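You operate a simulated robot arm through the tools that you are given. There is no shell and no other tool.

Carry out the task below with a simulated robot arm. There is one attempt and no reset: what you move stays moved.

JOB
Clear the faults that the screen names, then start the pump.
Fine: pull the emergency stop free, push the loose plug home, press Reset, then Start; bench switch, both dials and Run bench stay.

Only the result counts: the job must be done as asked and must still hold three seconds after the hand-in. Knocking over, shifting, dropping, spilling or breaking anything else fails it.

ROBOT AND FRAMES
A 6-joint arm with a two-finger gripper, fixed in place. Base frame: the origin is at the foot of the arm, x ahead of it, y to its left, z up. Units: m, degrees, N and s.
Its first joint turns from -166.0 to 166.0 degrees. Payload 2.45 kg.
The tool frame sits at the grasp point between the pads (the TCP): z along the fingers, y along the line on which they close. The tips reach 0.02 m beyond it. The gripper opens to 0.14 m. The gripper's body begins 0.168 m behind the TCP.
Orientation is that of the tool frame in the base frame, as [roll, pitch, yaw] about the fixed x, y, z axes, in that order (R = Rz(yaw) Ry(pitch) Rx(roll)). With the fingers straight down and closing along the base's y, the tool's x points along the base's -x, its y along +y and its z along -z.

CONTROLS
- The arm moves only by the tool send_rows. Its argument "moves" is a list of rows, each a list of 7 numbers: the closure in counts, from 0 (fully open) to 255 (shut), then the shift along the base's x, y, z in m, then the turn, a rotation vector about the base's x, y, z in degrees. In form: [[gripper, tx, ty, tz, rx, ry, rz], ...]. A call has 1 to 20 rows; each row shifts and turns the commanded pose from where the row before left it. Rows are played at 5 a second. More than 0.05 m and 8.6 degrees between two rows, or a gripper value outside its range, and nothing of the call is played. Where a pose cannot be reached the arm comes as near as it can. A force on the tool above 90 N (or 10 N above the force at the start of the call, whichever is more), or a blocked arm, ends the call early, and 0.2 s more pass. The fingers move at their own pace (about 0.045 m/s each) and stop on an object; they squeeze with about 42 N. The grip force told is the motor's: it shows also when the fingers shut on nothing. Time passes only in rows, and 0.2 s behind the last, so rows that do not move let the fingers close. The reply holds the time, the measured pose of the TCP, the force on the tool along the base axes, the opening and the grip force, in the units named above and with some noise, with the torque about the TCP (base axes, N m) and any sound that the robot's microphone picked up.
- Cameras (640 x 400 px; columns grow to the right, rows downward): "scene" is fixed at [0.401, 0.6503, 1.8018]; the picture's right is [-0.81, -0.58, 0.00], its down [-0.40, 0.56, -0.73] and it looks along [0.42, -0.59, -0.69] (base axes); focal length 293 px, centre (320, 200). "wrist" rides on the gripper at [0.078, 0.011, -0.209] in the tool frame; the picture's right is [-0.14, 0.99, 0.00], its down [-0.92, -0.13, -0.37] and it looks along [-0.37, -0.05, 0.93] (tool axes); focal length 280 px, centre (320, 200). There is no depth. A picture from a camera that has moved, and an enlarged one, comes with that camera's place and axes in the base frame and with its lens.
- snapshot(camera): a new picture of that camera. The clock stands still meanwhile.
- close_up(camera, box): a new picture of the part [left, top, right, bottom] of that camera's present view, enlarged. The clock stands still meanwhile.
- hand_in(): hands the job in; it is judged then, once.

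Places have to be worked out from the pictures, the camera data and where the tool is seen. Open the gripper and draw the arm clear of the work before you hand the job in, unless the task says otherwise.

The tools are called after ">>>" as a command line: name --pt "numbers of a row" for each row, then --argument value for the rest, lists and objects as JSON in quotes. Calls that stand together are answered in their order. send_rows: Moves the arm, as the interface text tells. Its arguments: {"type":"object","properties":{"moves":{"type":"array","items":{"type":"array","items":{"type":"number"}}}},"required":["moves"]} The other tools are called the same way: snapshot (camera) takes a picture; close_up (camera, box) takes an enlarged picture of a part of a camera's view; hand_in () hands the job in.

At the start:

```text
clock: 0.0
tcp_pos: [0.4902, 0.2823, 1.5727]
tool_rot: [180.0, 0.0, -180.0]
force: [0.0, 0.9, 0.5]
torque: [0.0, 0.01, 0.03]
grip_width: 0.1402
grip_force: 0.0
```

scene: 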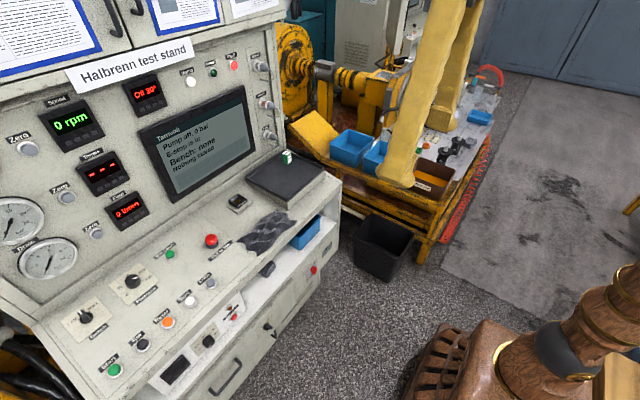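
wrist: 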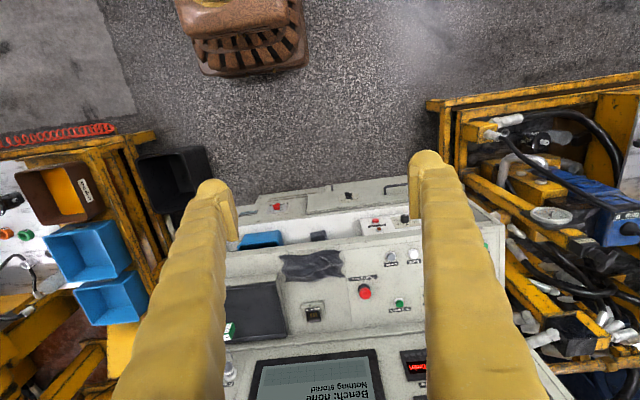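

The first pictures show the Halbrenn test stand with a screen, plugs at right of the panel, an E-stop on the desk and several buttons. I take enlarged views to read labels and find the loose plug.

>>> close_up --camera "scene" --box '[130, 80, 290, 180]'

>>> close_up --camera "scene" --box '[170, 40, 300, 150]'

>>> close_up --camera "scene" --box '[50, 230, 250, 390]'

>>> close_up --camera "scene" --box '[150, 180, 340, 330]'

```text
4.00 times, centred on (210, 130) of scene
camera zoom: at [0.401, 0.6503, 1.8018], right [-0.81, -0.58, 0.0], down [-0.4, 0.56, -0.73], along [0.42, -0.59, -0.69], focal length 1172 px, centre (760, 480)
```

zoom: 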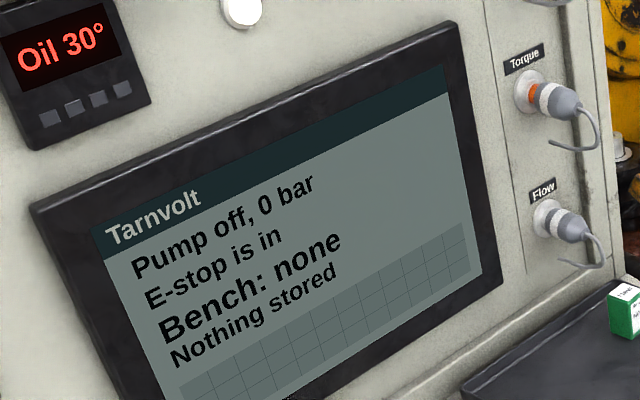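

```text
3.64 times, centred on (235, 95) of scene
camera zoom: at [0.401, 0.6503, 1.8018], right [-0.81, -0.58, 0.0], down [-0.4, 0.56, -0.73], along [0.42, -0.59, -0.69], focal length 1066 px, centre (629, 582)
```

zoom: 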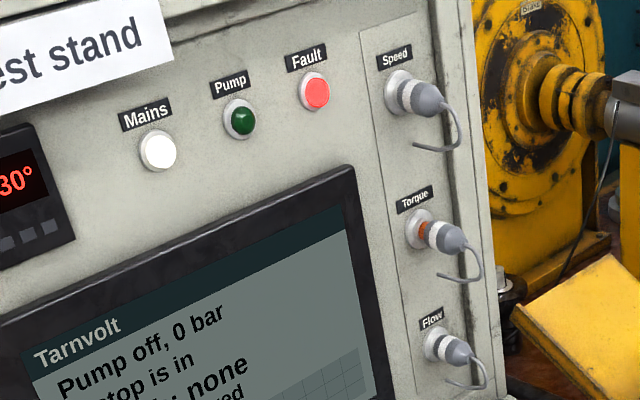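

```text
2.50 times, centred on (150, 310) of scene
camera zoom: at [0.401, 0.6503, 1.8018], right [-0.81, -0.58, 0.0], down [-0.4, 0.56, -0.73], along [0.42, -0.59, -0.69], focal length 733 px, centre (745, -75)
```

zoom: 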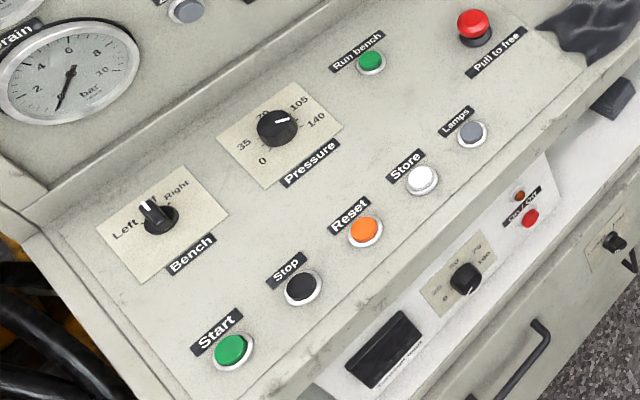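

```text
2.67 times, centred on (245, 255) of scene
camera zoom: at [0.401, 0.6503, 1.8018], right [-0.81, -0.58, 0.0], down [-0.4, 0.56, -0.73], along [0.42, -0.59, -0.69], focal length 782 px, centre (520, 53)
```

zoom: 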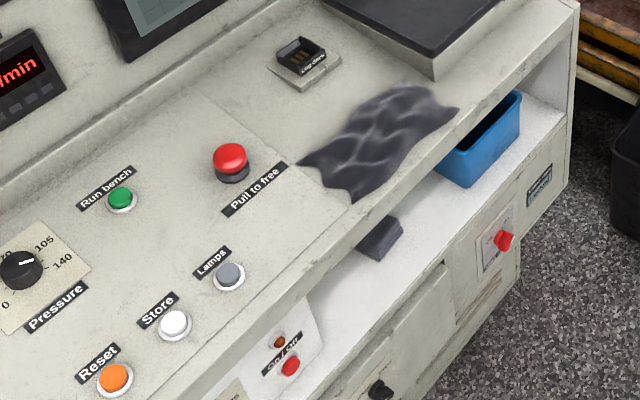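

The screen names the E-stop as in, and the Torque plug shows an orange ring, so that is the loose one. I estimate the E-stop near (1.07, 0.35, 1.01) by triangulation; I look closer through the wrist camera for better estimates.

>>> close_up --camera "wrist" --box '[220, 230, 430, 400]'

>>> close_up --camera "wrist" --box '[220, 170, 430, 310]'

>>> close_up --camera "scene" --box '[400, 240, 640, 400]'

>>> close_up --camera "scene" --box '[245, 45, 285, 145]'

```text
2.35 times, centred on (325, 315) of wrist
camera zoom: at [0.4117, 0.2912, 1.7825], right [0.14, 0.99, 0.0], down [0.92, -0.13, 0.37], along [0.37, -0.05, -0.93], focal length 660 px, centre (308, -71)
```

zoom: 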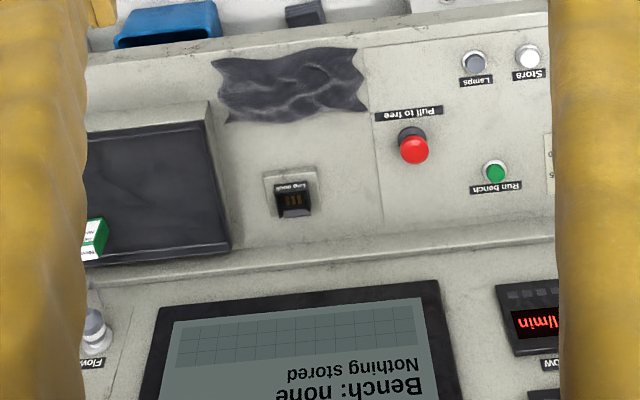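

```text
2.86 times, centred on (325, 240) of wrist
camera zoom: at [0.4117, 0.2912, 1.7825], right [0.14, 0.99, 0.0], down [0.92, -0.13, 0.37], along [0.37, -0.05, -0.93], focal length 801 px, centre (306, 86)
```

zoom: 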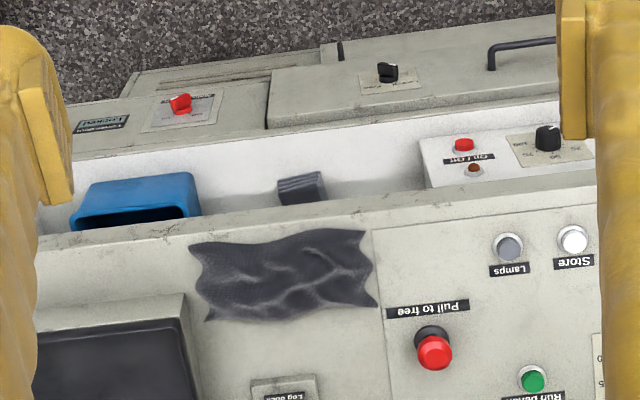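

```text
2.50 times, centred on (520, 320) of scene
camera zoom: at [0.401, 0.6503, 1.8018], right [-0.81, -0.58, 0.0], down [-0.4, 0.56, -0.73], along [0.42, -0.59, -0.69], focal length 733 px, centre (-180, -100)
```

zoom: 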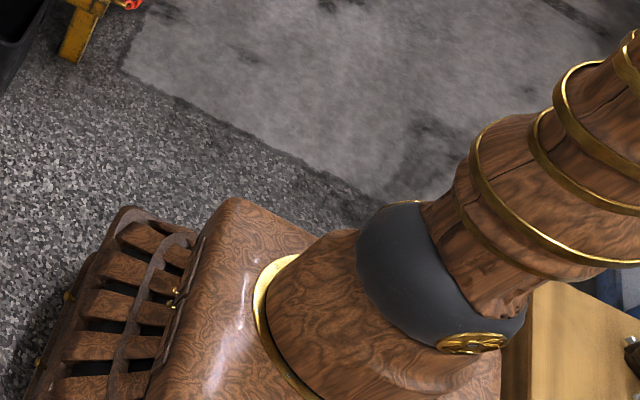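

```text
4.00 times, centred on (265, 95) of scene
camera zoom: at [0.401, 0.6503, 1.8018], right [-0.81, -0.58, 0.0], down [-0.4, 0.56, -0.73], along [0.42, -0.59, -0.69], focal length 1172 px, centre (540, 620)
```

zoom: 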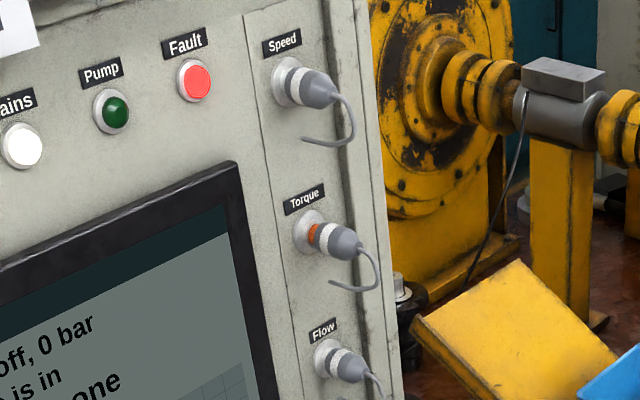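

From the two cameras I judge: E-stop cap ≈ (1.066, 0.352, 1.02), Reset ≈ (0.957, 0.605, 0.985), Start ≈ (0.956, 0.754, 0.985), Torque plug ≈ (1.19, -0.11, 1.285). The desk slopes about 9°. I move the arm forward and tilt the tool outward for a closer look.

>>> send_rows --pt "0 0.035 0.01 -0.017 0 -5 0" --pt "0 0.035 0.01 -0.017 0 -5 0" --pt "0 0.035 0.01 -0.017 0 -5 0" --pt "0 0.035 0.01 -0.017 0 -5 0" --pt "0 0.035 0.01 -0.017 0 -5 0" --pt "0 0.035 0.01 -0.017 0 -5 0" --pt "0 0.0 0.0 0 0 0 0"

>>> snapshot --camera "wrist"

>>> snapshot --camera "scene"

```text
clock: 1.6
tcp_pos: [0.701, 0.3423, 1.4691]
tool_rot: [180.0, 30.1, -180.0]
force: [-0.9, -0.5, 0.3]
torque: [-0.01, -0.01, 0.04]
grip_width: 0.14
grip_force: 0.1
```

```text
taken
camera wrist: at [0.5277, 0.3502, 1.6124], right [0.12, 0.99, 0.07], down [0.61, -0.13, 0.78], along [0.78, -0.05, -0.62], focal length 280 px, centre (320, 200)
```

wrist: 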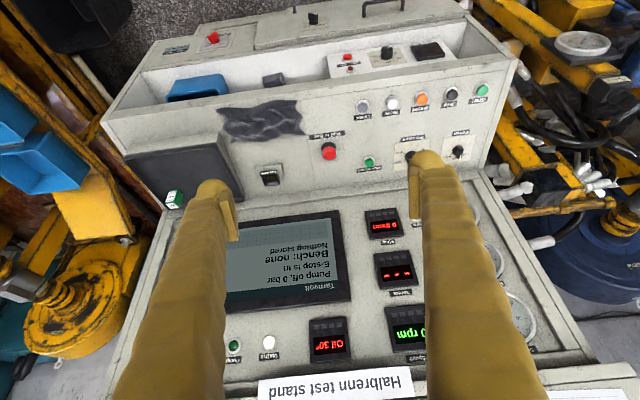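

```text
taken
```

scene: 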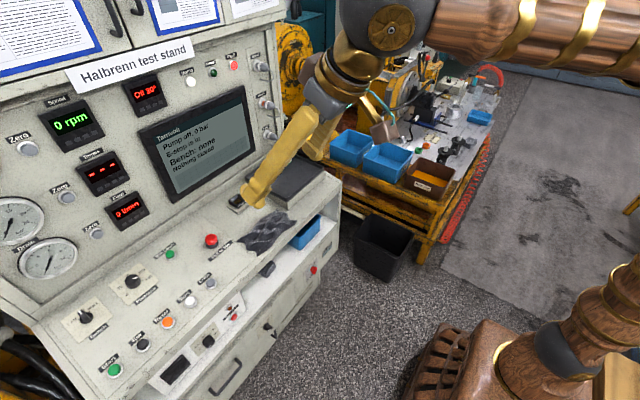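

The arm reaches well here and the E-stop agrees with about (1.06, 0.353, 1.02). I move to a hover point above and in front of the E-stop with a smaller tilt.

>>> send_rows --pt "0 0.03 0.001 -0.029 0 1 0" --pt "0 0.03 0.001 -0.029 0 1 0" --pt "0 0.03 0.001 -0.029 0 1 0" --pt "0 0.03 0.001 -0.029 0 1 0" --pt "0 0.03 0.001 -0.029 0 1 0" --pt "0 0.03 0.001 -0.029 0 1 0" --pt "0 0.03 0.001 -0.029 0 1 0" --pt "0 0.03 0.001 -0.029 0 1 0" --pt "0 0.03 0.001 -0.029 0 1 0" --pt "0 0.03 0.001 -0.029 0 1 0" --pt "0 0.0 0.0 0 0 0 0"

>>> snapshot --camera "wrist"

>>> close_up --camera "scene" --box '[130, 130, 330, 290]'

```text
clock: 4.0
tcp_pos: [1.003, 0.3534, 1.1773]
tool_rot: [180.0, 20.0, -180.0]
force: [-0.1, -0.8, -0.1]
torque: [0.01, -0.01, 0.01]
grip_width: 0.1401
grip_force: 0.0
```

```text
taken
camera wrist: at [0.8571, 0.3631, 1.349], right [0.13, 0.99, 0.05], down [0.74, -0.13, 0.66], along [0.66, -0.05, -0.75], focal length 280 px, centre (320, 200)
```

wrist: 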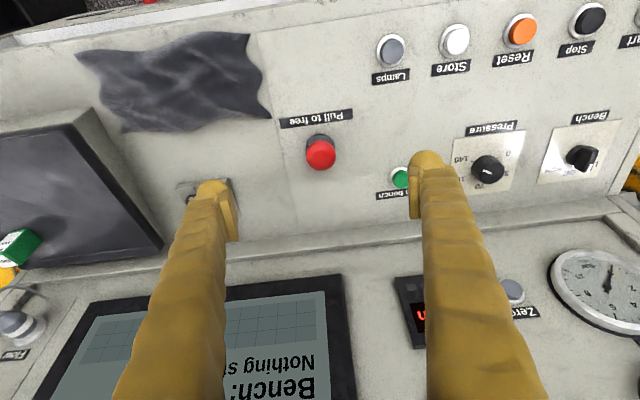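

```text
2.50 times, centred on (230, 210) of scene
camera zoom: at [0.401, 0.6503, 1.8018], right [-0.81, -0.58, 0.0], down [-0.4, 0.56, -0.73], along [0.42, -0.59, -0.69], focal length 733 px, centre (545, 175)
```

zoom: 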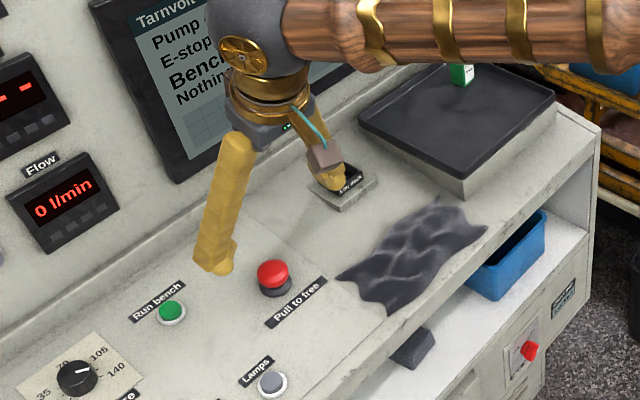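

The E-stop sits at about (1.062, 0.353, 1.02) with a cap of roughly 40 mm. I narrow the fingers to about 0.09 m to stay clear of Run bench, and descend closer for a check.

>>> send_rows --pt "90 0.012 0 -0.02 0 0 0" --pt "90 0.012 0 -0.02 0 0 0" --pt "90 0.012 0 -0.02 0 1 0" --pt "90 0.008 0 -0.015 0 1 0" --pt "90 0 0 0 0 0 0" --pt "90 0 0 0 0 0 0"

>>> close_up --camera "wrist" --box '[220, 80, 460, 230]'

>>> close_up --camera "scene" --box '[160, 160, 280, 260]'

```text
clock: 5.4
tcp_pos: [1.0439, 0.3542, 1.1063]
tool_rot: [179.9, 18.0, 180.0]
force: [0.4, -0.2, 0.1]
torque: [0.0, 0.02, -0.02]
grip_width: 0.0907
grip_force: 0.0
```

```text
2.67 times, centred on (340, 155) of wrist
camera zoom: at [0.905, 0.3625, 1.2814], right [0.13, 0.99, 0.04], down [0.76, -0.13, 0.64], along [0.63, -0.05, -0.77], focal length 748 px, centre (267, 320)
```

zoom: 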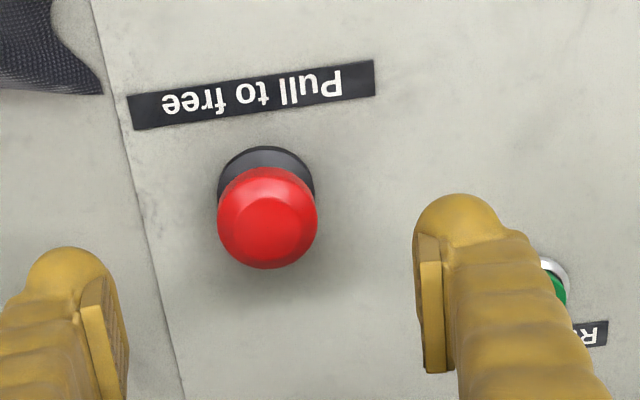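

```text
4.00 times, centred on (220, 210) of scene
camera zoom: at [0.401, 0.6503, 1.8018], right [-0.81, -0.58, 0.0], down [-0.4, 0.56, -0.73], along [0.42, -0.59, -0.69], focal length 1172 px, centre (720, 160)
```

zoom: 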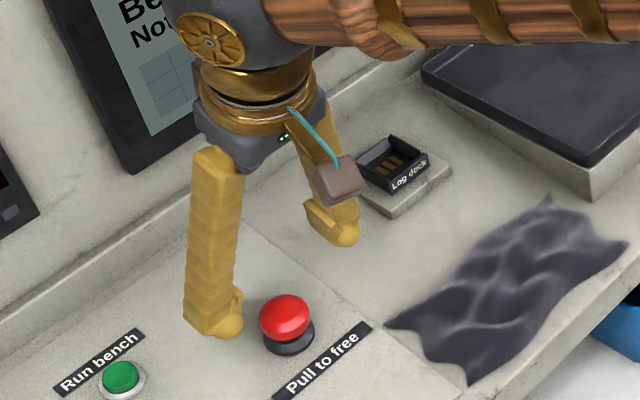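

Both cameras now agree on the cap at (1.068, 0.352, 1.02), with the desk about 4 cm below. I lower the open fingers around the cap and check before closing.

>>> send_rows --pt "90 0.006 -0.0005 -0.021 0 0 0" --pt "90 0.006 -0.0005 -0.021 0 0 0" --pt "90 0.006 -0.0005 -0.021 0 0 0" --pt "90 0.005 -0.0005 -0.021 0 0 0" --pt "90 0 0 0 0 0 0"

>>> close_up --camera "wrist" --box '[220, 100, 420, 260]'

>>> close_up --camera "scene" --box '[160, 180, 280, 280]'

```text
clock: 6.6
tcp_pos: [1.0677, 0.351, 1.0199]
tool_rot: [179.9, 17.9, 180.0]
force: [-0.5, -1.1, 0.4]
torque: [0.01, -0.04, -0.04]
grip_width: 0.0905
grip_force: 0.1
```

```text
2.50 times, centred on (320, 180) of wrist
camera zoom: at [0.928, 0.3592, 1.1963], right [0.13, 0.99, 0.04], down [0.76, -0.13, 0.64], along [0.63, -0.05, -0.77], focal length 701 px, centre (320, 250)
```

zoom: 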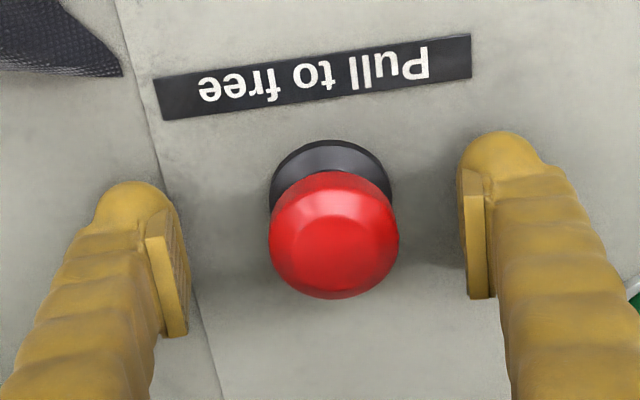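

```text
4.00 times, centred on (220, 230) of scene
camera zoom: at [0.401, 0.6503, 1.8018], right [-0.81, -0.58, 0.0], down [-0.4, 0.56, -0.73], along [0.42, -0.59, -0.69], focal length 1172 px, centre (720, 80)
```

zoom: 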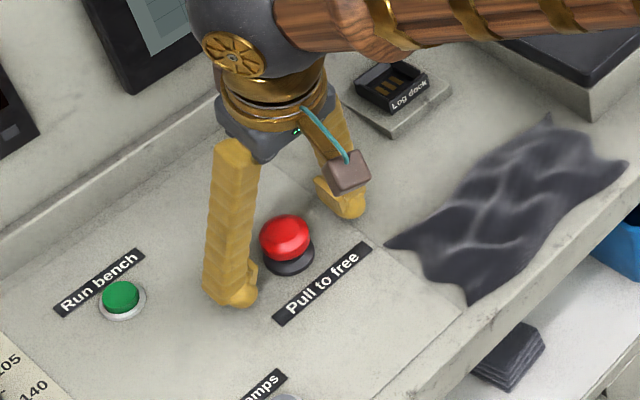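

The cap lies between the pads, about 3 mm toward +y of centre. I shift by that and close the fingers on it.

>>> send_rows --pt "90 0 0.003 0 0 0 0" --pt "255 0 0 0 0 0 0" --pt "255 0 0 0 0 0 0" --pt "255 0 0 0 0 0 0" --pt "255 0 0 0 0 0 0" --pt "255 0 0 0 0 0 0" --pt "255 0 0 0 0 0 0"

>>> close_up --camera "wrist" --box '[220, 100, 420, 260]'

```text
clock: 8.2
tcp_pos: [1.0672, 0.354, 1.0206]
tool_rot: [179.9, 18.0, -180.0]
force: [5.2, 24.0, -0.3]
torque: [-0.25, 0.01, -0.13]
grip_width: 0.0365
grip_force: 44.9
```

```text
2.50 times, centred on (320, 180) of wrist
camera zoom: at [0.9279, 0.3633, 1.1965], right [0.13, 0.99, 0.04], down [0.76, -0.13, 0.64], along [0.63, -0.05, -0.77], focal length 701 px, centre (320, 250)
```

zoom: 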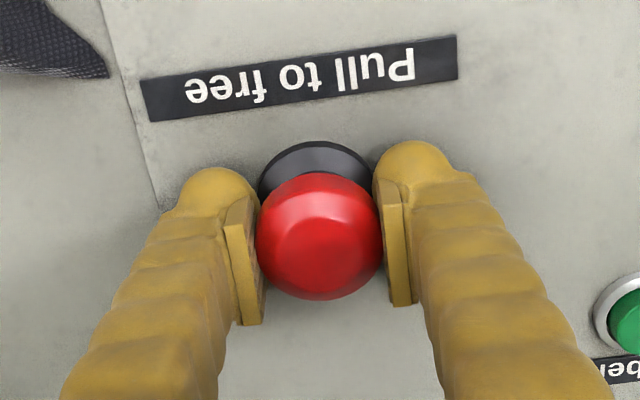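

The cap is gripped (width 36 mm, 45 N), with a sideways load of 24 N that calls for a slight shift in +y. I then pull gently up along the desk normal.

>>> send_rows --pt "255 0 0.002 0 0 0 0" --pt "255 0 0 0 0 0 0" --pt "255 -0.0005 0 0.003 0 0 0" --pt "255 -0.0005 0 0.003 0 0 0" --pt "255 -0.0005 0 0.003 0 0 0" --pt "255 -0.0005 0 0.003 0 0 0"

>>> close_up --camera "wrist" --box '[220, 100, 420, 260]'

>>> close_up --camera "scene" --box '[130, 80, 290, 280]'

```text
clock: 9.6
tcp_pos: [1.065, 0.354, 1.0301]
tool_rot: [-179.9, 17.9, 179.9]
force: [21.8, 2.3, -26.2]
torque: [-0.07, 0.14, -0.02]
grip_width: 0.0367
grip_force: 45.2
```

```text
2.50 times, centred on (320, 180) of wrist
camera zoom: at [0.9265, 0.3638, 1.2067], right [0.13, 0.99, 0.04], down [0.76, -0.13, 0.63], along [0.63, -0.05, -0.77], focal length 701 px, centre (320, 250)
```

zoom: 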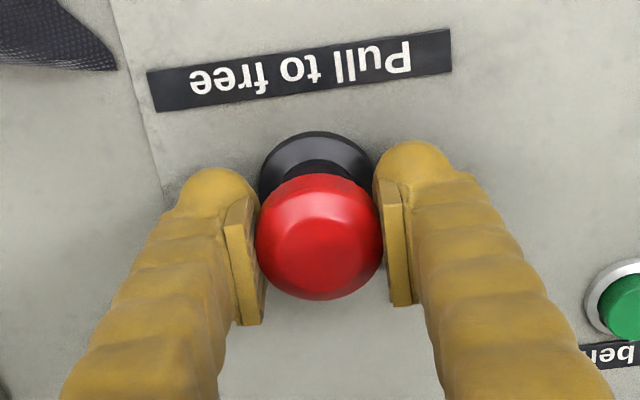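

```text
2.00 times, centred on (210, 180) of scene
camera zoom: at [0.401, 0.6503, 1.8018], right [-0.81, -0.58, 0.0], down [-0.4, 0.56, -0.73], along [0.42, -0.59, -0.69], focal length 586 px, centre (540, 240)
```

zoom: 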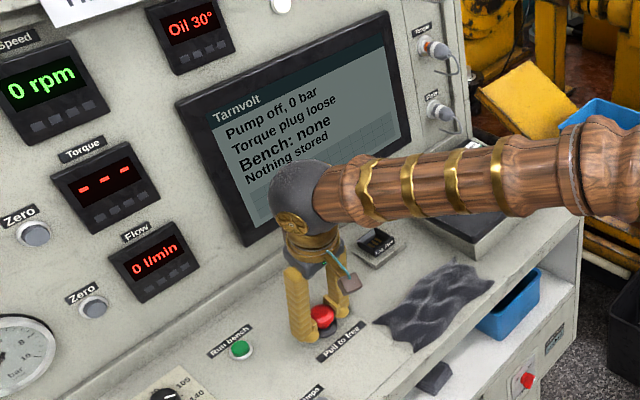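

The screen changed to "Torque plug loose", so the E-stop is free. I ease the tension slightly, open the fingers and retreat along the tool axis.

>>> send_rows --pt "255 0.001 0 -0.001 0 0 0" --pt "90 0 0 0 0 0 0" --pt "90 0 0 0 0 0 0" --pt "90 0 0 0 0 0 0" --pt "90 0 0 0 0 0 0" --pt "90 -0.006 0 0.02 0 0 0" --pt "90 -0.009 0 0.03 0 0 0" --pt "90 -0.012 0 0.04 0 0 0" --pt "90 -0.012 0 0.04 0 0 0" --pt "90 0 0 0 0 0 0"

>>> snapshot --camera "wrist"

>>> close_up --camera "scene" --box '[130, 40, 330, 280]'

```text
clock: 11.8
tcp_pos: [1.028, 0.3551, 1.161]
tool_rot: [179.9, 18.0, 180.0]
force: [-1.6, -0.5, -0.1]
torque: [0.02, -0.01, 0.02]
grip_width: 0.0907
grip_force: 0.1
```

```text
taken
camera wrist: at [0.8884, 0.3642, 1.3379], right [0.13, 0.99, 0.04], down [0.76, -0.13, 0.63], along [0.63, -0.05, -0.77], focal length 280 px, centre (320, 200)
```

wrist: 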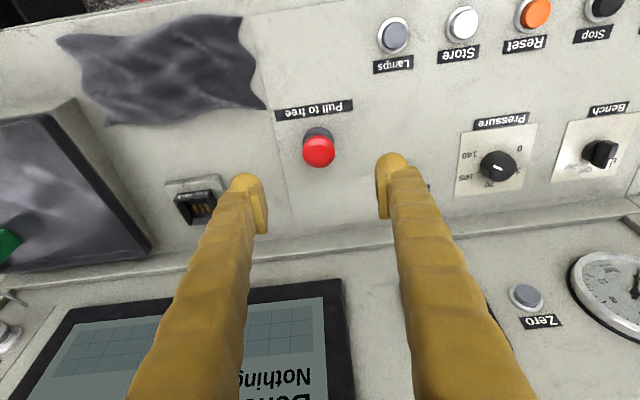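

```text
1.67 times, centred on (230, 160) of scene
camera zoom: at [0.401, 0.6503, 1.8018], right [-0.81, -0.58, 0.0], down [-0.4, 0.56, -0.73], along [0.42, -0.59, -0.69], focal length 488 px, centre (470, 267)
```

zoom: 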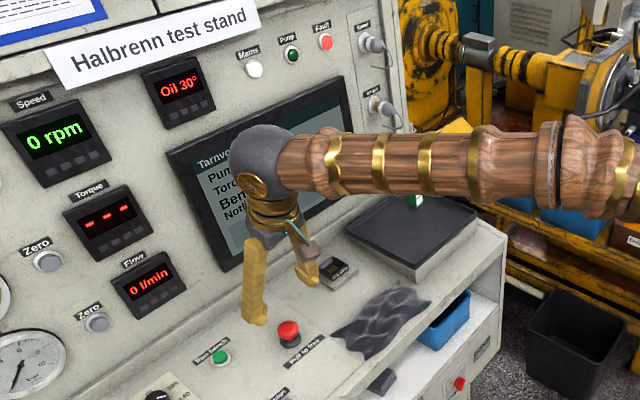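

The E-stop stays raised. Now I retract, move across to the Torque plug at about y = -0.11, z = 1.285, and swing the tool to point toward the panel.

>>> send_rows --pt "90 -0.03 0 0.035 0 -4 0" --pt "90 -0.03 0 0.035 0 -4 0" --pt "90 -0.03 0 0.035 0 -4 0" --pt "90 -0.006 -0.042 0.003 0 -4 0" --pt "90 -0.006 -0.042 0.003 0 -4 0" --pt "90 -0.006 -0.042 0.003 0 -4 0" --pt "90 -0.006 -0.042 0.003 0 -4 0" --pt "90 -0.006 -0.042 0.003 0 -4 0" --pt "90 -0.006 -0.042 0.003 0 -4 0" --pt "90 -0.006 -0.042 0.003 0 -4 0" --pt "90 -0.006 -0.042 0.003 0 -4 0" --pt "90 -0.006 -0.042 0.003 0 -4 0" --pt "90 -0.006 -0.042 0.003 0 -4 0" --pt "90 -0.006 -0.042 0.003 0 -4 0" --pt "90 0 0 0 0 0 0"

>>> snapshot --camera "wrist"

>>> snapshot --camera "scene"

```text
clock: 15.0
tcp_pos: [0.8719, -0.1056, 1.2978]
tool_rot: [179.9, 74.0, 179.9]
force: [-0.7, -0.5, 0.0]
torque: [-0.03, 0.05, -0.03]
grip_width: 0.0906
grip_force: 0.1
```

```text
taken
camera wrist: at [0.6485, -0.0983, 1.2821], right [0.04, 0.99, 0.13], down [-0.1, -0.13, 0.99], along [0.99, -0.05, 0.1], focal length 280 px, centre (320, 200)
```

wrist: 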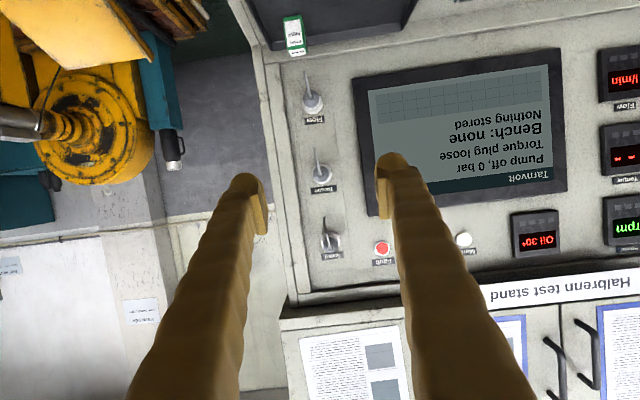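

```text
taken
```

scene: 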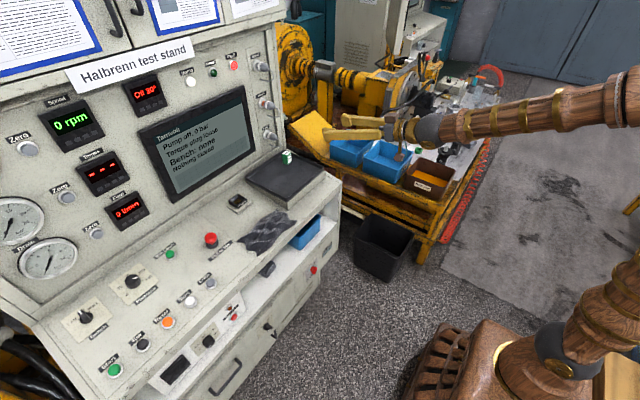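

The wrist camera now faces the panel, upside down, with the three plugs near the middle. I zoom in on the Torque plug.

>>> close_up --camera "wrist" --box '[270, 60, 390, 270]'

>>> close_up --camera "wrist" --box '[295, 140, 355, 200]'

>>> close_up --camera "scene" --box '[240, 50, 300, 150]'

```text
1.90 times, centred on (330, 165) of wrist
camera zoom: at [0.6485, -0.0983, 1.2821], right [0.04, 0.99, 0.13], down [-0.1, -0.13, 0.99], along [0.99, -0.05, 0.1], focal length 534 px, centre (301, 267)
```

zoom: 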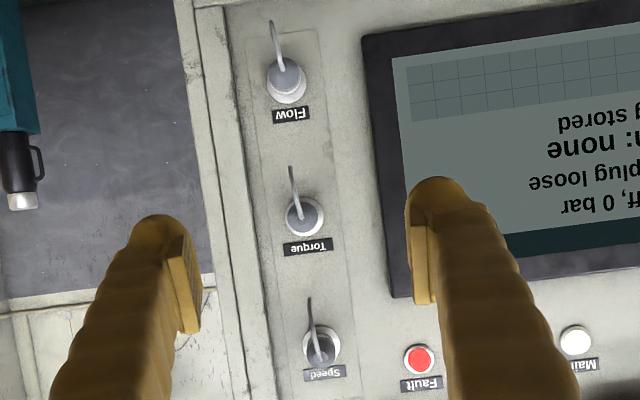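

```text
6.67 times, centred on (325, 170) of wrist
camera zoom: at [0.6485, -0.0983, 1.2821], right [0.04, 0.99, 0.13], down [-0.1, -0.13, 0.99], along [0.99, -0.05, 0.1], focal length 1869 px, centre (287, 400)
```

zoom: 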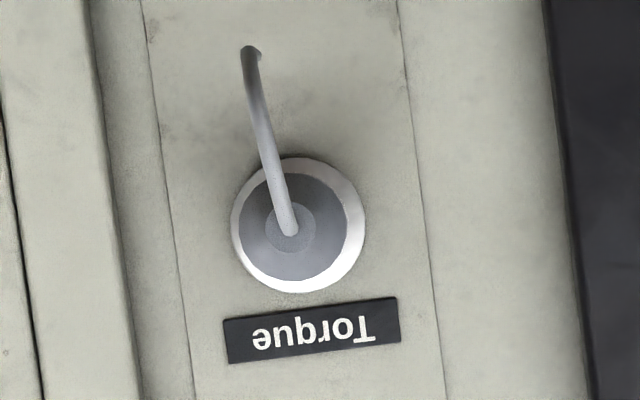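

```text
4.00 times, centred on (270, 100) of scene
camera zoom: at [0.401, 0.6503, 1.8018], right [-0.81, -0.58, 0.0], down [-0.4, 0.56, -0.73], along [0.42, -0.59, -0.69], focal length 1172 px, centre (520, 600)
```

zoom: 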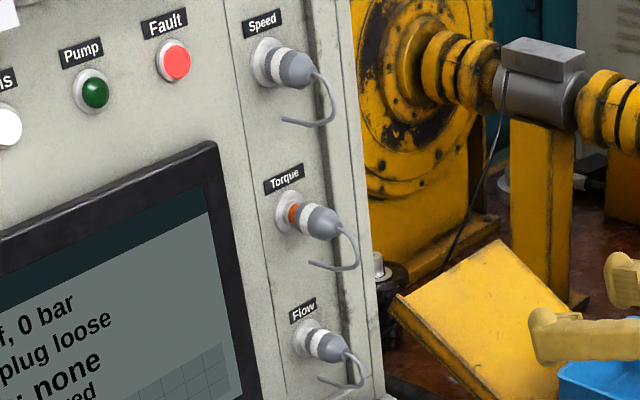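

The Torque plug's back end is at about (1.186, -0.119, 1.28) with its axis nearly along x and a body about 32 mm wide. I level the tool to point along +x and move nearer for a finer view.

>>> send_rows --pt "90 0.02 -0.003 -0.003 0 -4 0" --pt "90 0.02 -0.003 -0.003 0 -4 0" --pt "90 0.02 -0.003 -0.003 0 -4 0" --pt "90 0.02 -0.003 -0.003 0 -4 0" --pt "90 0.02 0 -0.003 0 0 0" --pt "90 0 0 0 0 0 0"

>>> snapshot --camera "wrist"

>>> close_up --camera "scene" --box '[220, 50, 400, 170]'

```text
clock: 16.4
tcp_pos: [0.9718, -0.12, 1.2842]
tool_rot: [10.8, 90.0, 10.8]
force: [0.9, 0.5, 0.3]
torque: [0.01, -0.04, 0.0]
grip_width: 0.0908
grip_force: 0.0
```

```text
taken
camera wrist: at [0.7621, -0.1103, 1.2079], right [0.0, 0.99, 0.14], down [-0.37, -0.13, 0.92], along [0.93, -0.05, 0.37], focal length 280 px, centre (320, 200)
```

wrist: 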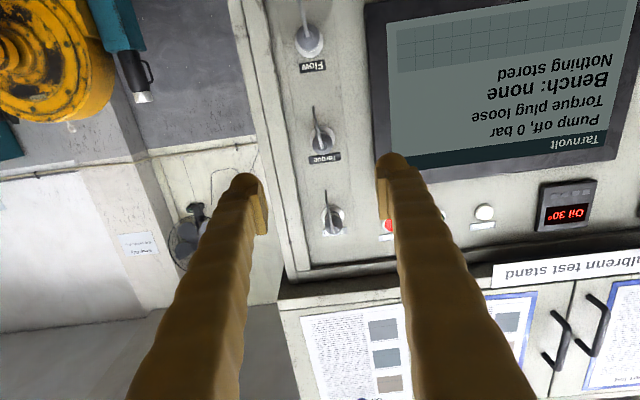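

```text
3.33 times, centred on (310, 110) of scene
camera zoom: at [0.401, 0.6503, 1.8018], right [-0.81, -0.58, 0.0], down [-0.4, 0.56, -0.73], along [0.42, -0.59, -0.69], focal length 977 px, centre (353, 500)
```

zoom: 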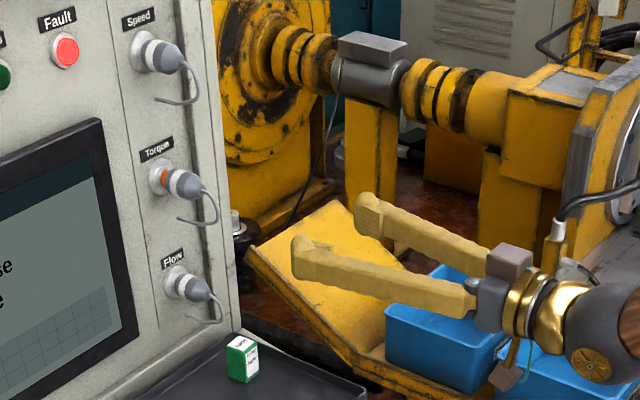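

The tool now points along +x. I zoom on the Torque plug to refine its y and z.

>>> close_up --camera "wrist" --box '[285, 90, 365, 180]'

```text
4.44 times, centred on (325, 135) of wrist
camera zoom: at [0.7621, -0.1103, 1.2079], right [0.0, 0.99, 0.14], down [-0.37, -0.13, 0.92], along [0.93, -0.05, 0.37], focal length 1246 px, centre (298, 489)
```

zoom: 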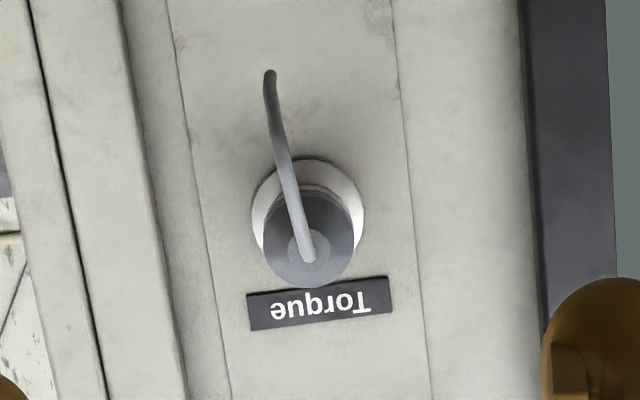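

Rays from the successive views put the plug's back end at about (1.178, -0.117, 1.286). I align y and z, narrow the fingers to about 0.065 m and approach to x = 1.12.

>>> send_rows --pt "137 0.03 0.001 0.001 0 0 0" --pt "137 0.03 0.001 0.001 0 0 0" --pt "137 0.03 0.001 0 0 0 0" --pt "137 0.03 0 0 0 0 0" --pt "137 0.03 0 0 0 0 0" --pt "137 0 0 0 0 0 0"

>>> snapshot --camera "wrist"

>>> close_up --camera "scene" --box '[220, 50, 360, 150]'

```text
clock: 17.8
tcp_pos: [1.1215, -0.1164, 1.2872]
tool_rot: [55.3, 89.9, 55.3]
force: [0.1, -0.2, 0.7]
torque: [0.0, 0.03, 0.0]
grip_width: 0.0651
grip_force: 0.0
```

```text
taken
camera wrist: at [0.9124, -0.1084, 1.2107], right [0.0, 0.99, 0.14], down [-0.37, -0.13, 0.92], along [0.93, -0.05, 0.37], focal length 280 px, centre (320, 200)
```

wrist: 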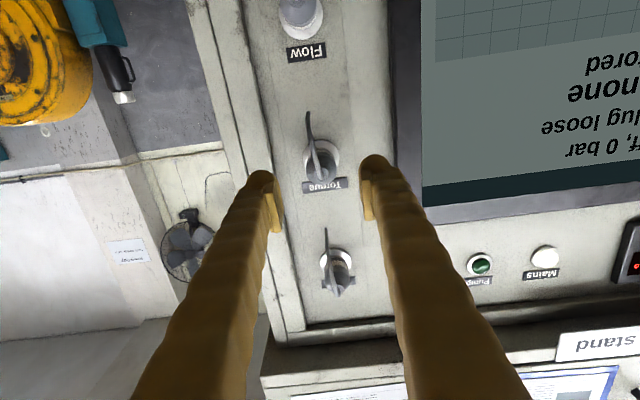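

```text
4.00 times, centred on (290, 100) of scene
camera zoom: at [0.401, 0.6503, 1.8018], right [-0.81, -0.58, 0.0], down [-0.4, 0.56, -0.73], along [0.42, -0.59, -0.69], focal length 1172 px, centre (440, 600)
```

zoom: 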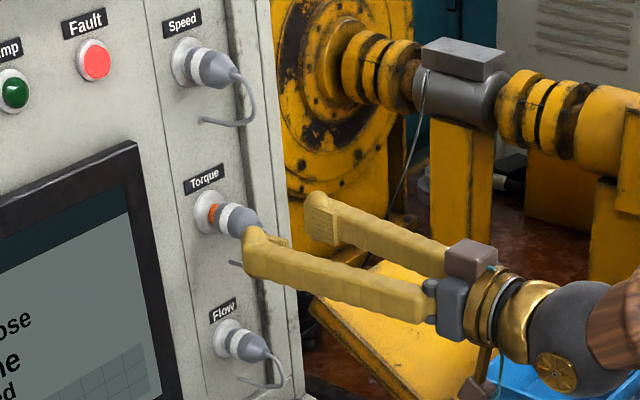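

I zoom to see the plug's offset from the tool axis at this range.

>>> close_up --camera "wrist" --box '[250, 100, 400, 220]'

>>> close_up --camera "scene" --box '[255, 85, 305, 135]'

```text
3.33 times, centred on (325, 160) of wrist
camera zoom: at [0.9124, -0.1084, 1.2107], right [0.0, 0.99, 0.14], down [-0.37, -0.13, 0.92], along [0.93, -0.05, 0.37], focal length 935 px, centre (303, 333)
```

zoom: 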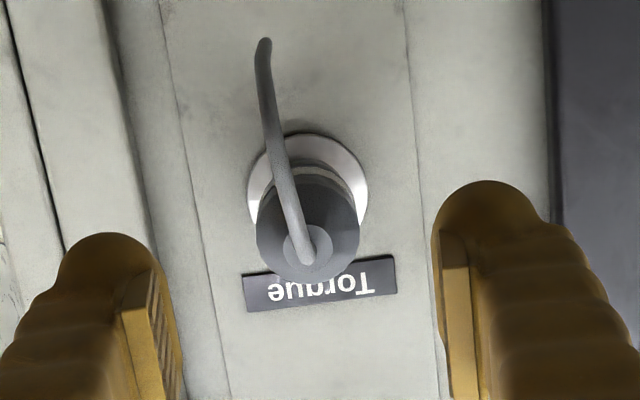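

```text
8.00 times, centred on (280, 110) of scene
camera zoom: at [0.401, 0.6503, 1.8018], right [-0.81, -0.58, 0.0], down [-0.4, 0.56, -0.73], along [0.42, -0.59, -0.69], focal length 2345 px, centre (640, 920)
```

zoom: 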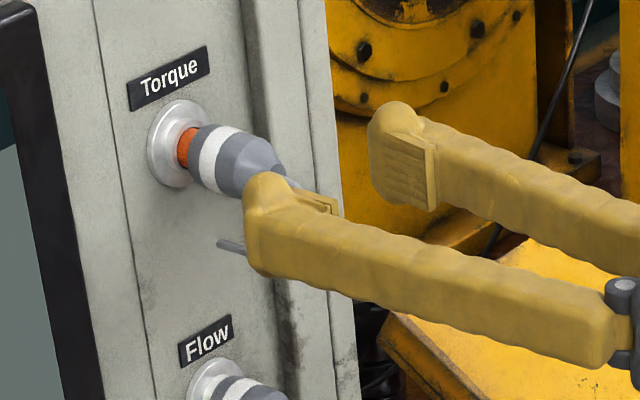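

The plug's boss end is at about (1.167, -0.117, 1.286), and the tool axis is lined up within a millimetre. I advance so the pads flank the plug body, then close on it.

>>> send_rows --pt "137 0.02 -0.0005 -0.0005 0 0 0" --pt "137 0.02 0 0 0 0 0" --pt "137 0.018 0 0 0 0 0" --pt "137 0 0 0 0 0 0" --pt "255 0 0 0 0 0 0" --pt "255 0 0 0 0 0 0" --pt "255 0 0 0 0 0 0" --pt "255 0 0 0 0 0 0" --pt "255 0 0 0 0 0 0"

>>> close_up --camera "wrist" --box '[250, 100, 400, 220]'

>>> close_up --camera "scene" --box '[235, 75, 305, 135]'

```text
clock: 19.8
tcp_pos: [1.1798, -0.1159, 1.2875]
tool_rot: [93.6, 89.9, 93.6]
force: [0.9, 28.5, -0.1]
torque: [0.18, 0.03, 0.28]
grip_width: 0.029
grip_force: 45.5
```

```text
3.33 times, centred on (325, 160) of wrist
camera zoom: at [0.97, -0.107, 1.2113], right [0.0, 0.99, 0.14], down [-0.37, -0.13, 0.92], along [0.93, -0.05, 0.37], focal length 935 px, centre (303, 333)
```

zoom: 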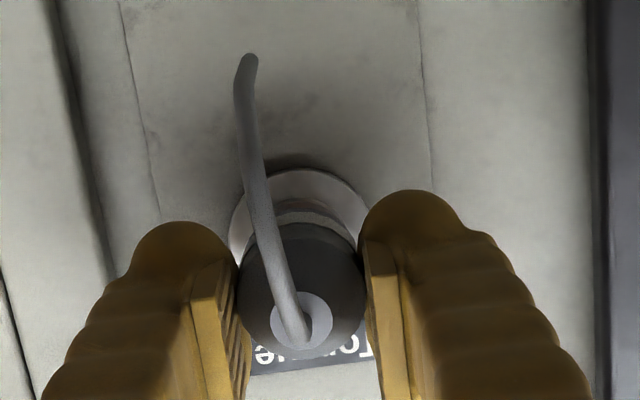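

```text
6.67 times, centred on (270, 105) of scene
camera zoom: at [0.401, 0.6503, 1.8018], right [-0.81, -0.58, 0.0], down [-0.4, 0.56, -0.73], along [0.42, -0.59, -0.69], focal length 1954 px, centre (653, 833)
```

zoom: 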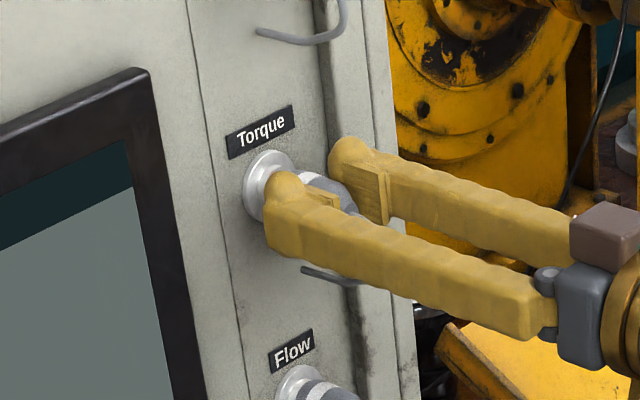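

The plug is gripped at 29 mm width; a +y side load of 28 N wants a 2 mm shift. I relieve that and push forward along +x in small steps.

>>> send_rows --pt "255 0 0.002 0 0 0 0" --pt "255 0 0 0 0 0 0" --pt "255 0.003 0 0 0 0 0" --pt "255 0.003 0 0 0 0 0" --pt "255 0.003 0 0 0 0 0" --pt "255 0 0 0 0 0 0"

>>> close_up --camera "scene" --box '[130, 75, 305, 200]'

>>> close_up --camera "wrist" --box '[250, 100, 400, 220]'

```text
clock: 21.2
tcp_pos: [1.1884, -0.1157, 1.2874]
tool_rot: [17.4, 89.9, 17.4]
force: [2.1, -0.6, 9.5]
torque: [-0.02, -0.19, -0.03]
grip_width: 0.0292
grip_force: 44.6
```

```text
3.20 times, centred on (218, 138) of scene
camera zoom: at [0.401, 0.6503, 1.8018], right [-0.81, -0.58, 0.0], down [-0.4, 0.56, -0.73], along [0.42, -0.59, -0.69], focal length 938 px, centre (648, 400)
```

zoom: 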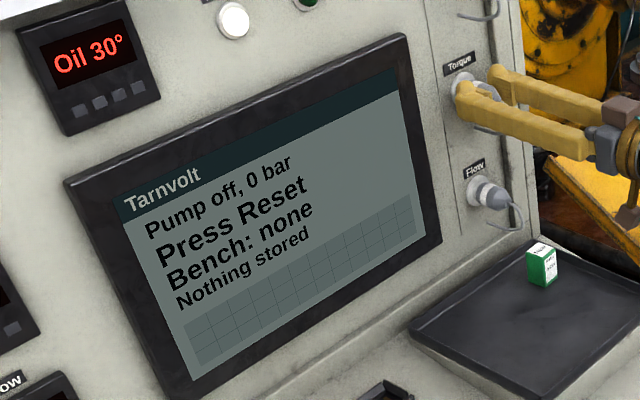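

```text
3.33 times, centred on (325, 160) of wrist
camera zoom: at [0.9784, -0.1064, 1.211], right [0.0, 0.99, 0.14], down [-0.37, -0.13, 0.92], along [0.93, -0.05, 0.37], focal length 935 px, centre (303, 333)
```

zoom: 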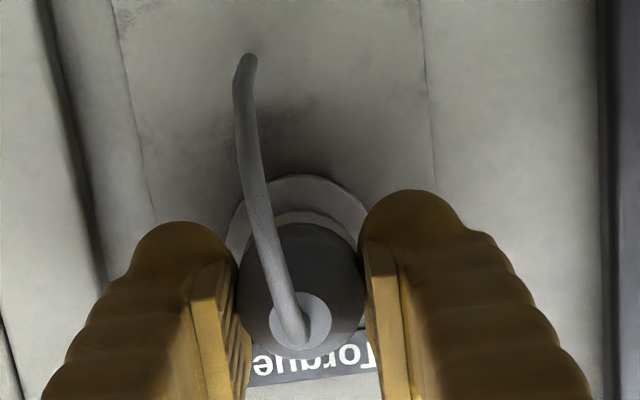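

The screen now says "Press Reset", so the plug registers as seated. I push a couple of millimetres more to be sure it is fully home, watching the force.

>>> send_rows --pt "255 0.0015 0 0 0 0 0" --pt "255 0.0015 0 0 0 0 0" --pt "255 0 0 0 0 0 0"

>>> close_up --camera "scene" --box '[235, 75, 305, 135]'

```text
clock: 22.0
tcp_pos: [1.1912, -0.1153, 1.2881]
tool_rot: [68.2, 89.9, 68.2]
force: [-25.8, -8.3, 7.8]
torque: [-0.02, 0.19, -0.11]
grip_width: 0.0291
grip_force: 45.1
```

```text
6.67 times, centred on (270, 105) of scene
camera zoom: at [0.401, 0.6503, 1.8018], right [-0.81, -0.58, 0.0], down [-0.4, 0.56, -0.73], along [0.42, -0.59, -0.69], focal length 1954 px, centre (653, 833)
```

zoom: 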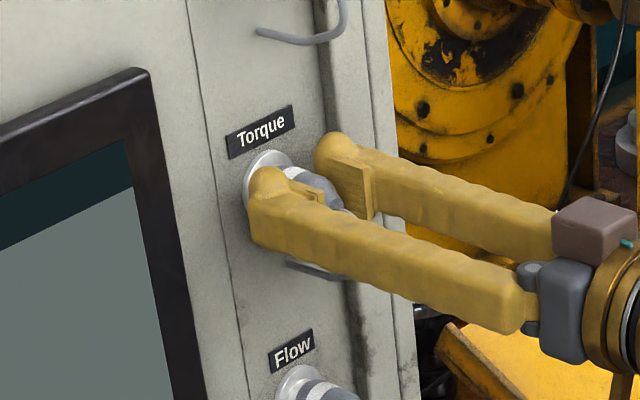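

The push force rose to 26 N, so the plug is home. I open the fingers and back straight out along -x.

>>> send_rows --pt "137 -0.001 0 0 0 0 0" --pt "137 0 0 0 0 0 0" --pt "137 0 0 0 0 0 0" --pt "137 0 0 0 0 0 0" --pt "137 -0.02 0 0 0 0 0" --pt "137 -0.03 0 0 0 0 0" --pt "137 -0.04 0 0 0 0 0" --pt "137 -0.04 0 0 0 0 0" --pt "137 -0.04 0 0 0 0 0" --pt "137 0 0 0 0 0 0"

>>> close_up --camera "scene" --box '[130, 40, 305, 200]'

>>> snapshot --camera "wrist"

```text
clock: 24.2
tcp_pos: [1.0202, -0.1135, 1.2882]
tool_rot: [42.2, 89.9, 42.3]
force: [0.6, -0.3, 0.1]
torque: [-0.02, 0.02, 0.02]
grip_width: 0.0647
grip_force: 0.1
```

```text
2.50 times, centred on (218, 120) of scene
camera zoom: at [0.401, 0.6503, 1.8018], right [-0.81, -0.58, 0.0], down [-0.4, 0.56, -0.73], along [0.42, -0.59, -0.69], focal length 733 px, centre (576, 400)
```

zoom: 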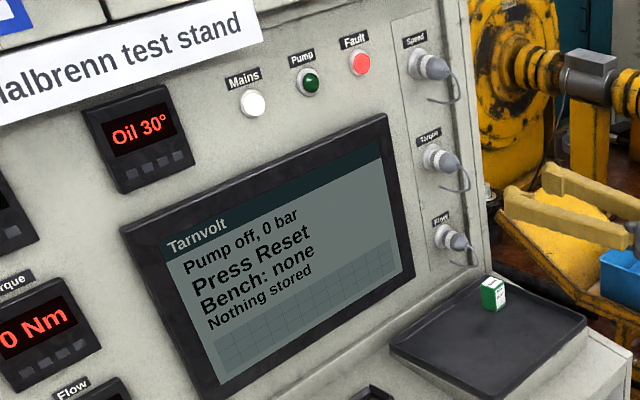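

```text
taken
camera wrist: at [0.811, -0.1048, 1.212], right [0.0, 0.99, 0.14], down [-0.37, -0.13, 0.92], along [0.93, -0.05, 0.37], focal length 280 px, centre (320, 200)
```

wrist: 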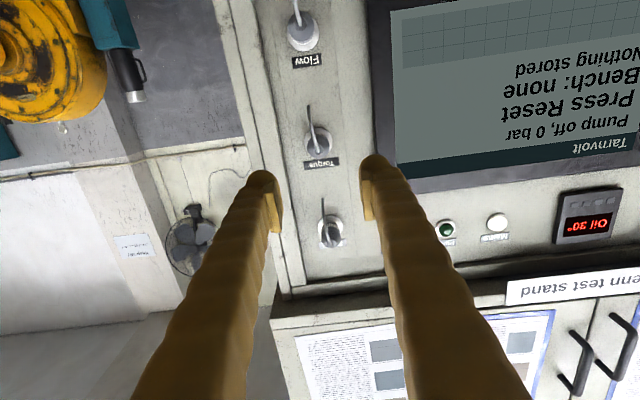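

The Torque plug is seated and its display reads 0 Nm; the screen asks for Reset. I swing over toward the Reset button at about (0.957, 0.605, 0.985) with fingers shut and the tool tilted back down.

>>> send_rows --pt "137 -0.03 0.02 0.0 0 4 0" --pt "200 -0.008 0.0425 -0.001 0 4 0" --pt "255 -0.008 0.0425 -0.003 0 4 0" --pt "255 -0.008 0.0425 -0.003 0 4 0" --pt "255 -0.008 0.0425 -0.003 0 4 0" --pt "255 -0.008 0.0425 -0.003 0 4 0" --pt "255 -0.008 0.0425 -0.003 0 4 0" --pt "255 -0.008 0.0425 -0.003 0 4 0" --pt "255 -0.008 0.0425 -0.003 0 4 0" --pt "255 -0.008 0.0425 -0.003 0 4 0" --pt "255 -0.008 0.0425 -0.003 0 4 0" --pt "255 -0.008 0.0425 -0.003 0 4 0" --pt "255 -0.004 0.0425 -0.003 0 4 0" --pt "255 -0.004 0.0425 -0.003 0 4 0" --pt "255 -0.004 0.0425 -0.003 0 4 0" --pt "255 -0.004 0.0425 -0.003 0 4 0" --pt "255 0 0.0425 -0.003 0 2 0" --pt "255 0 0.01 0 0 0 0" --pt "255 0 0 0 0 0 0"

>>> snapshot --camera "wrist"

>>> snapshot --camera "scene"

```text
clock: 28.2
tcp_pos: [0.8859, 0.5976, 1.2412]
tool_rot: [-179.9, 24.1, -179.9]
force: [1.2, -0.3, 0.1]
torque: [0.0, 0.02, 0.01]
grip_width: 0.0
grip_force: 28.8
```

```text
taken
camera wrist: at [0.7288, 0.606, 1.4012], right [0.13, 0.99, 0.05], down [0.69, -0.13, 0.71], along [0.71, -0.05, -0.7], focal length 280 px, centre (320, 200)
```

wrist: 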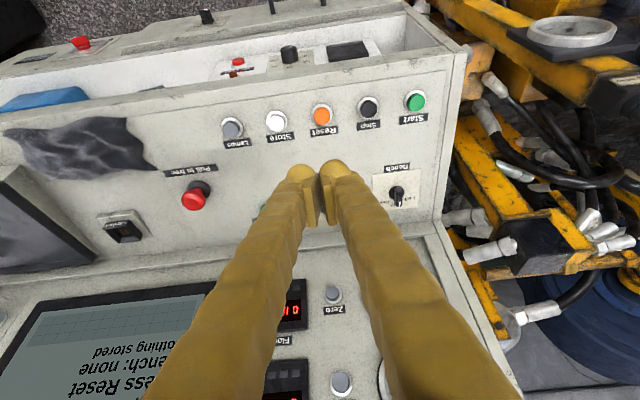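

```text
taken
```

scene: 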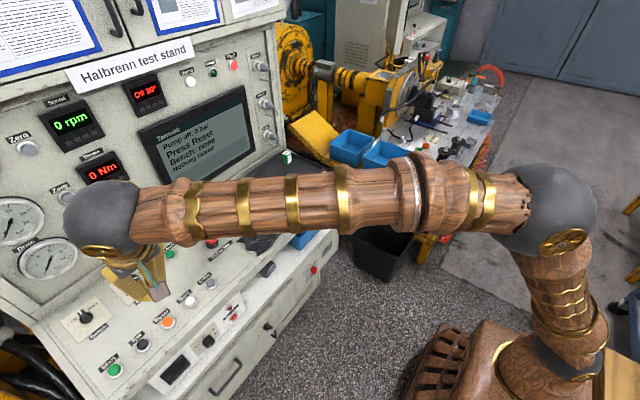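

The Reset button is orange, third of the row, at about (0.961, 0.605, 0.984). I zoom in to see how proud its cap stands above the bezel.

>>> close_up --camera "wrist" --box '[280, 80, 440, 180]'

>>> close_up --camera "scene" --box '[90, 270, 210, 385]'

```text
4.00 times, centred on (360, 130) of wrist
camera zoom: at [0.7288, 0.606, 1.4012], right [0.13, 0.99, 0.05], down [0.69, -0.13, 0.71], along [0.71, -0.05, -0.7], focal length 1122 px, centre (160, 480)
```

zoom: 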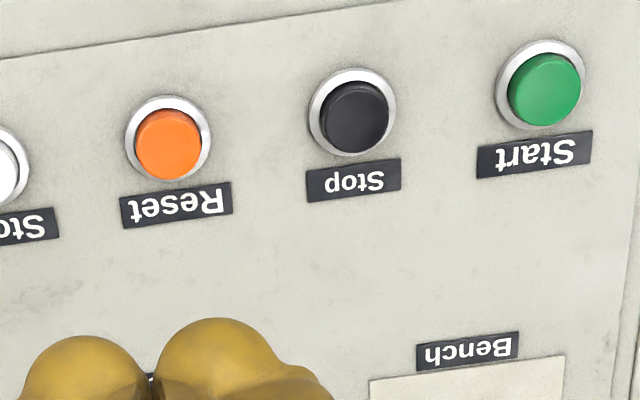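

```text
3.48 times, centred on (150, 328) of scene
camera zoom: at [0.401, 0.6503, 1.8018], right [-0.81, -0.58, 0.0], down [-0.4, 0.56, -0.73], along [0.42, -0.59, -0.69], focal length 1020 px, centre (911, -244)
```

zoom: 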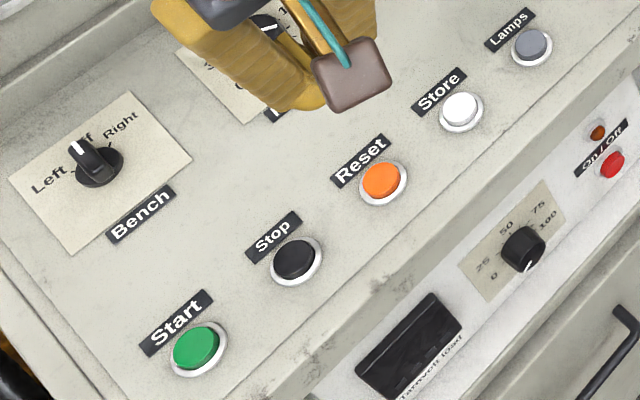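

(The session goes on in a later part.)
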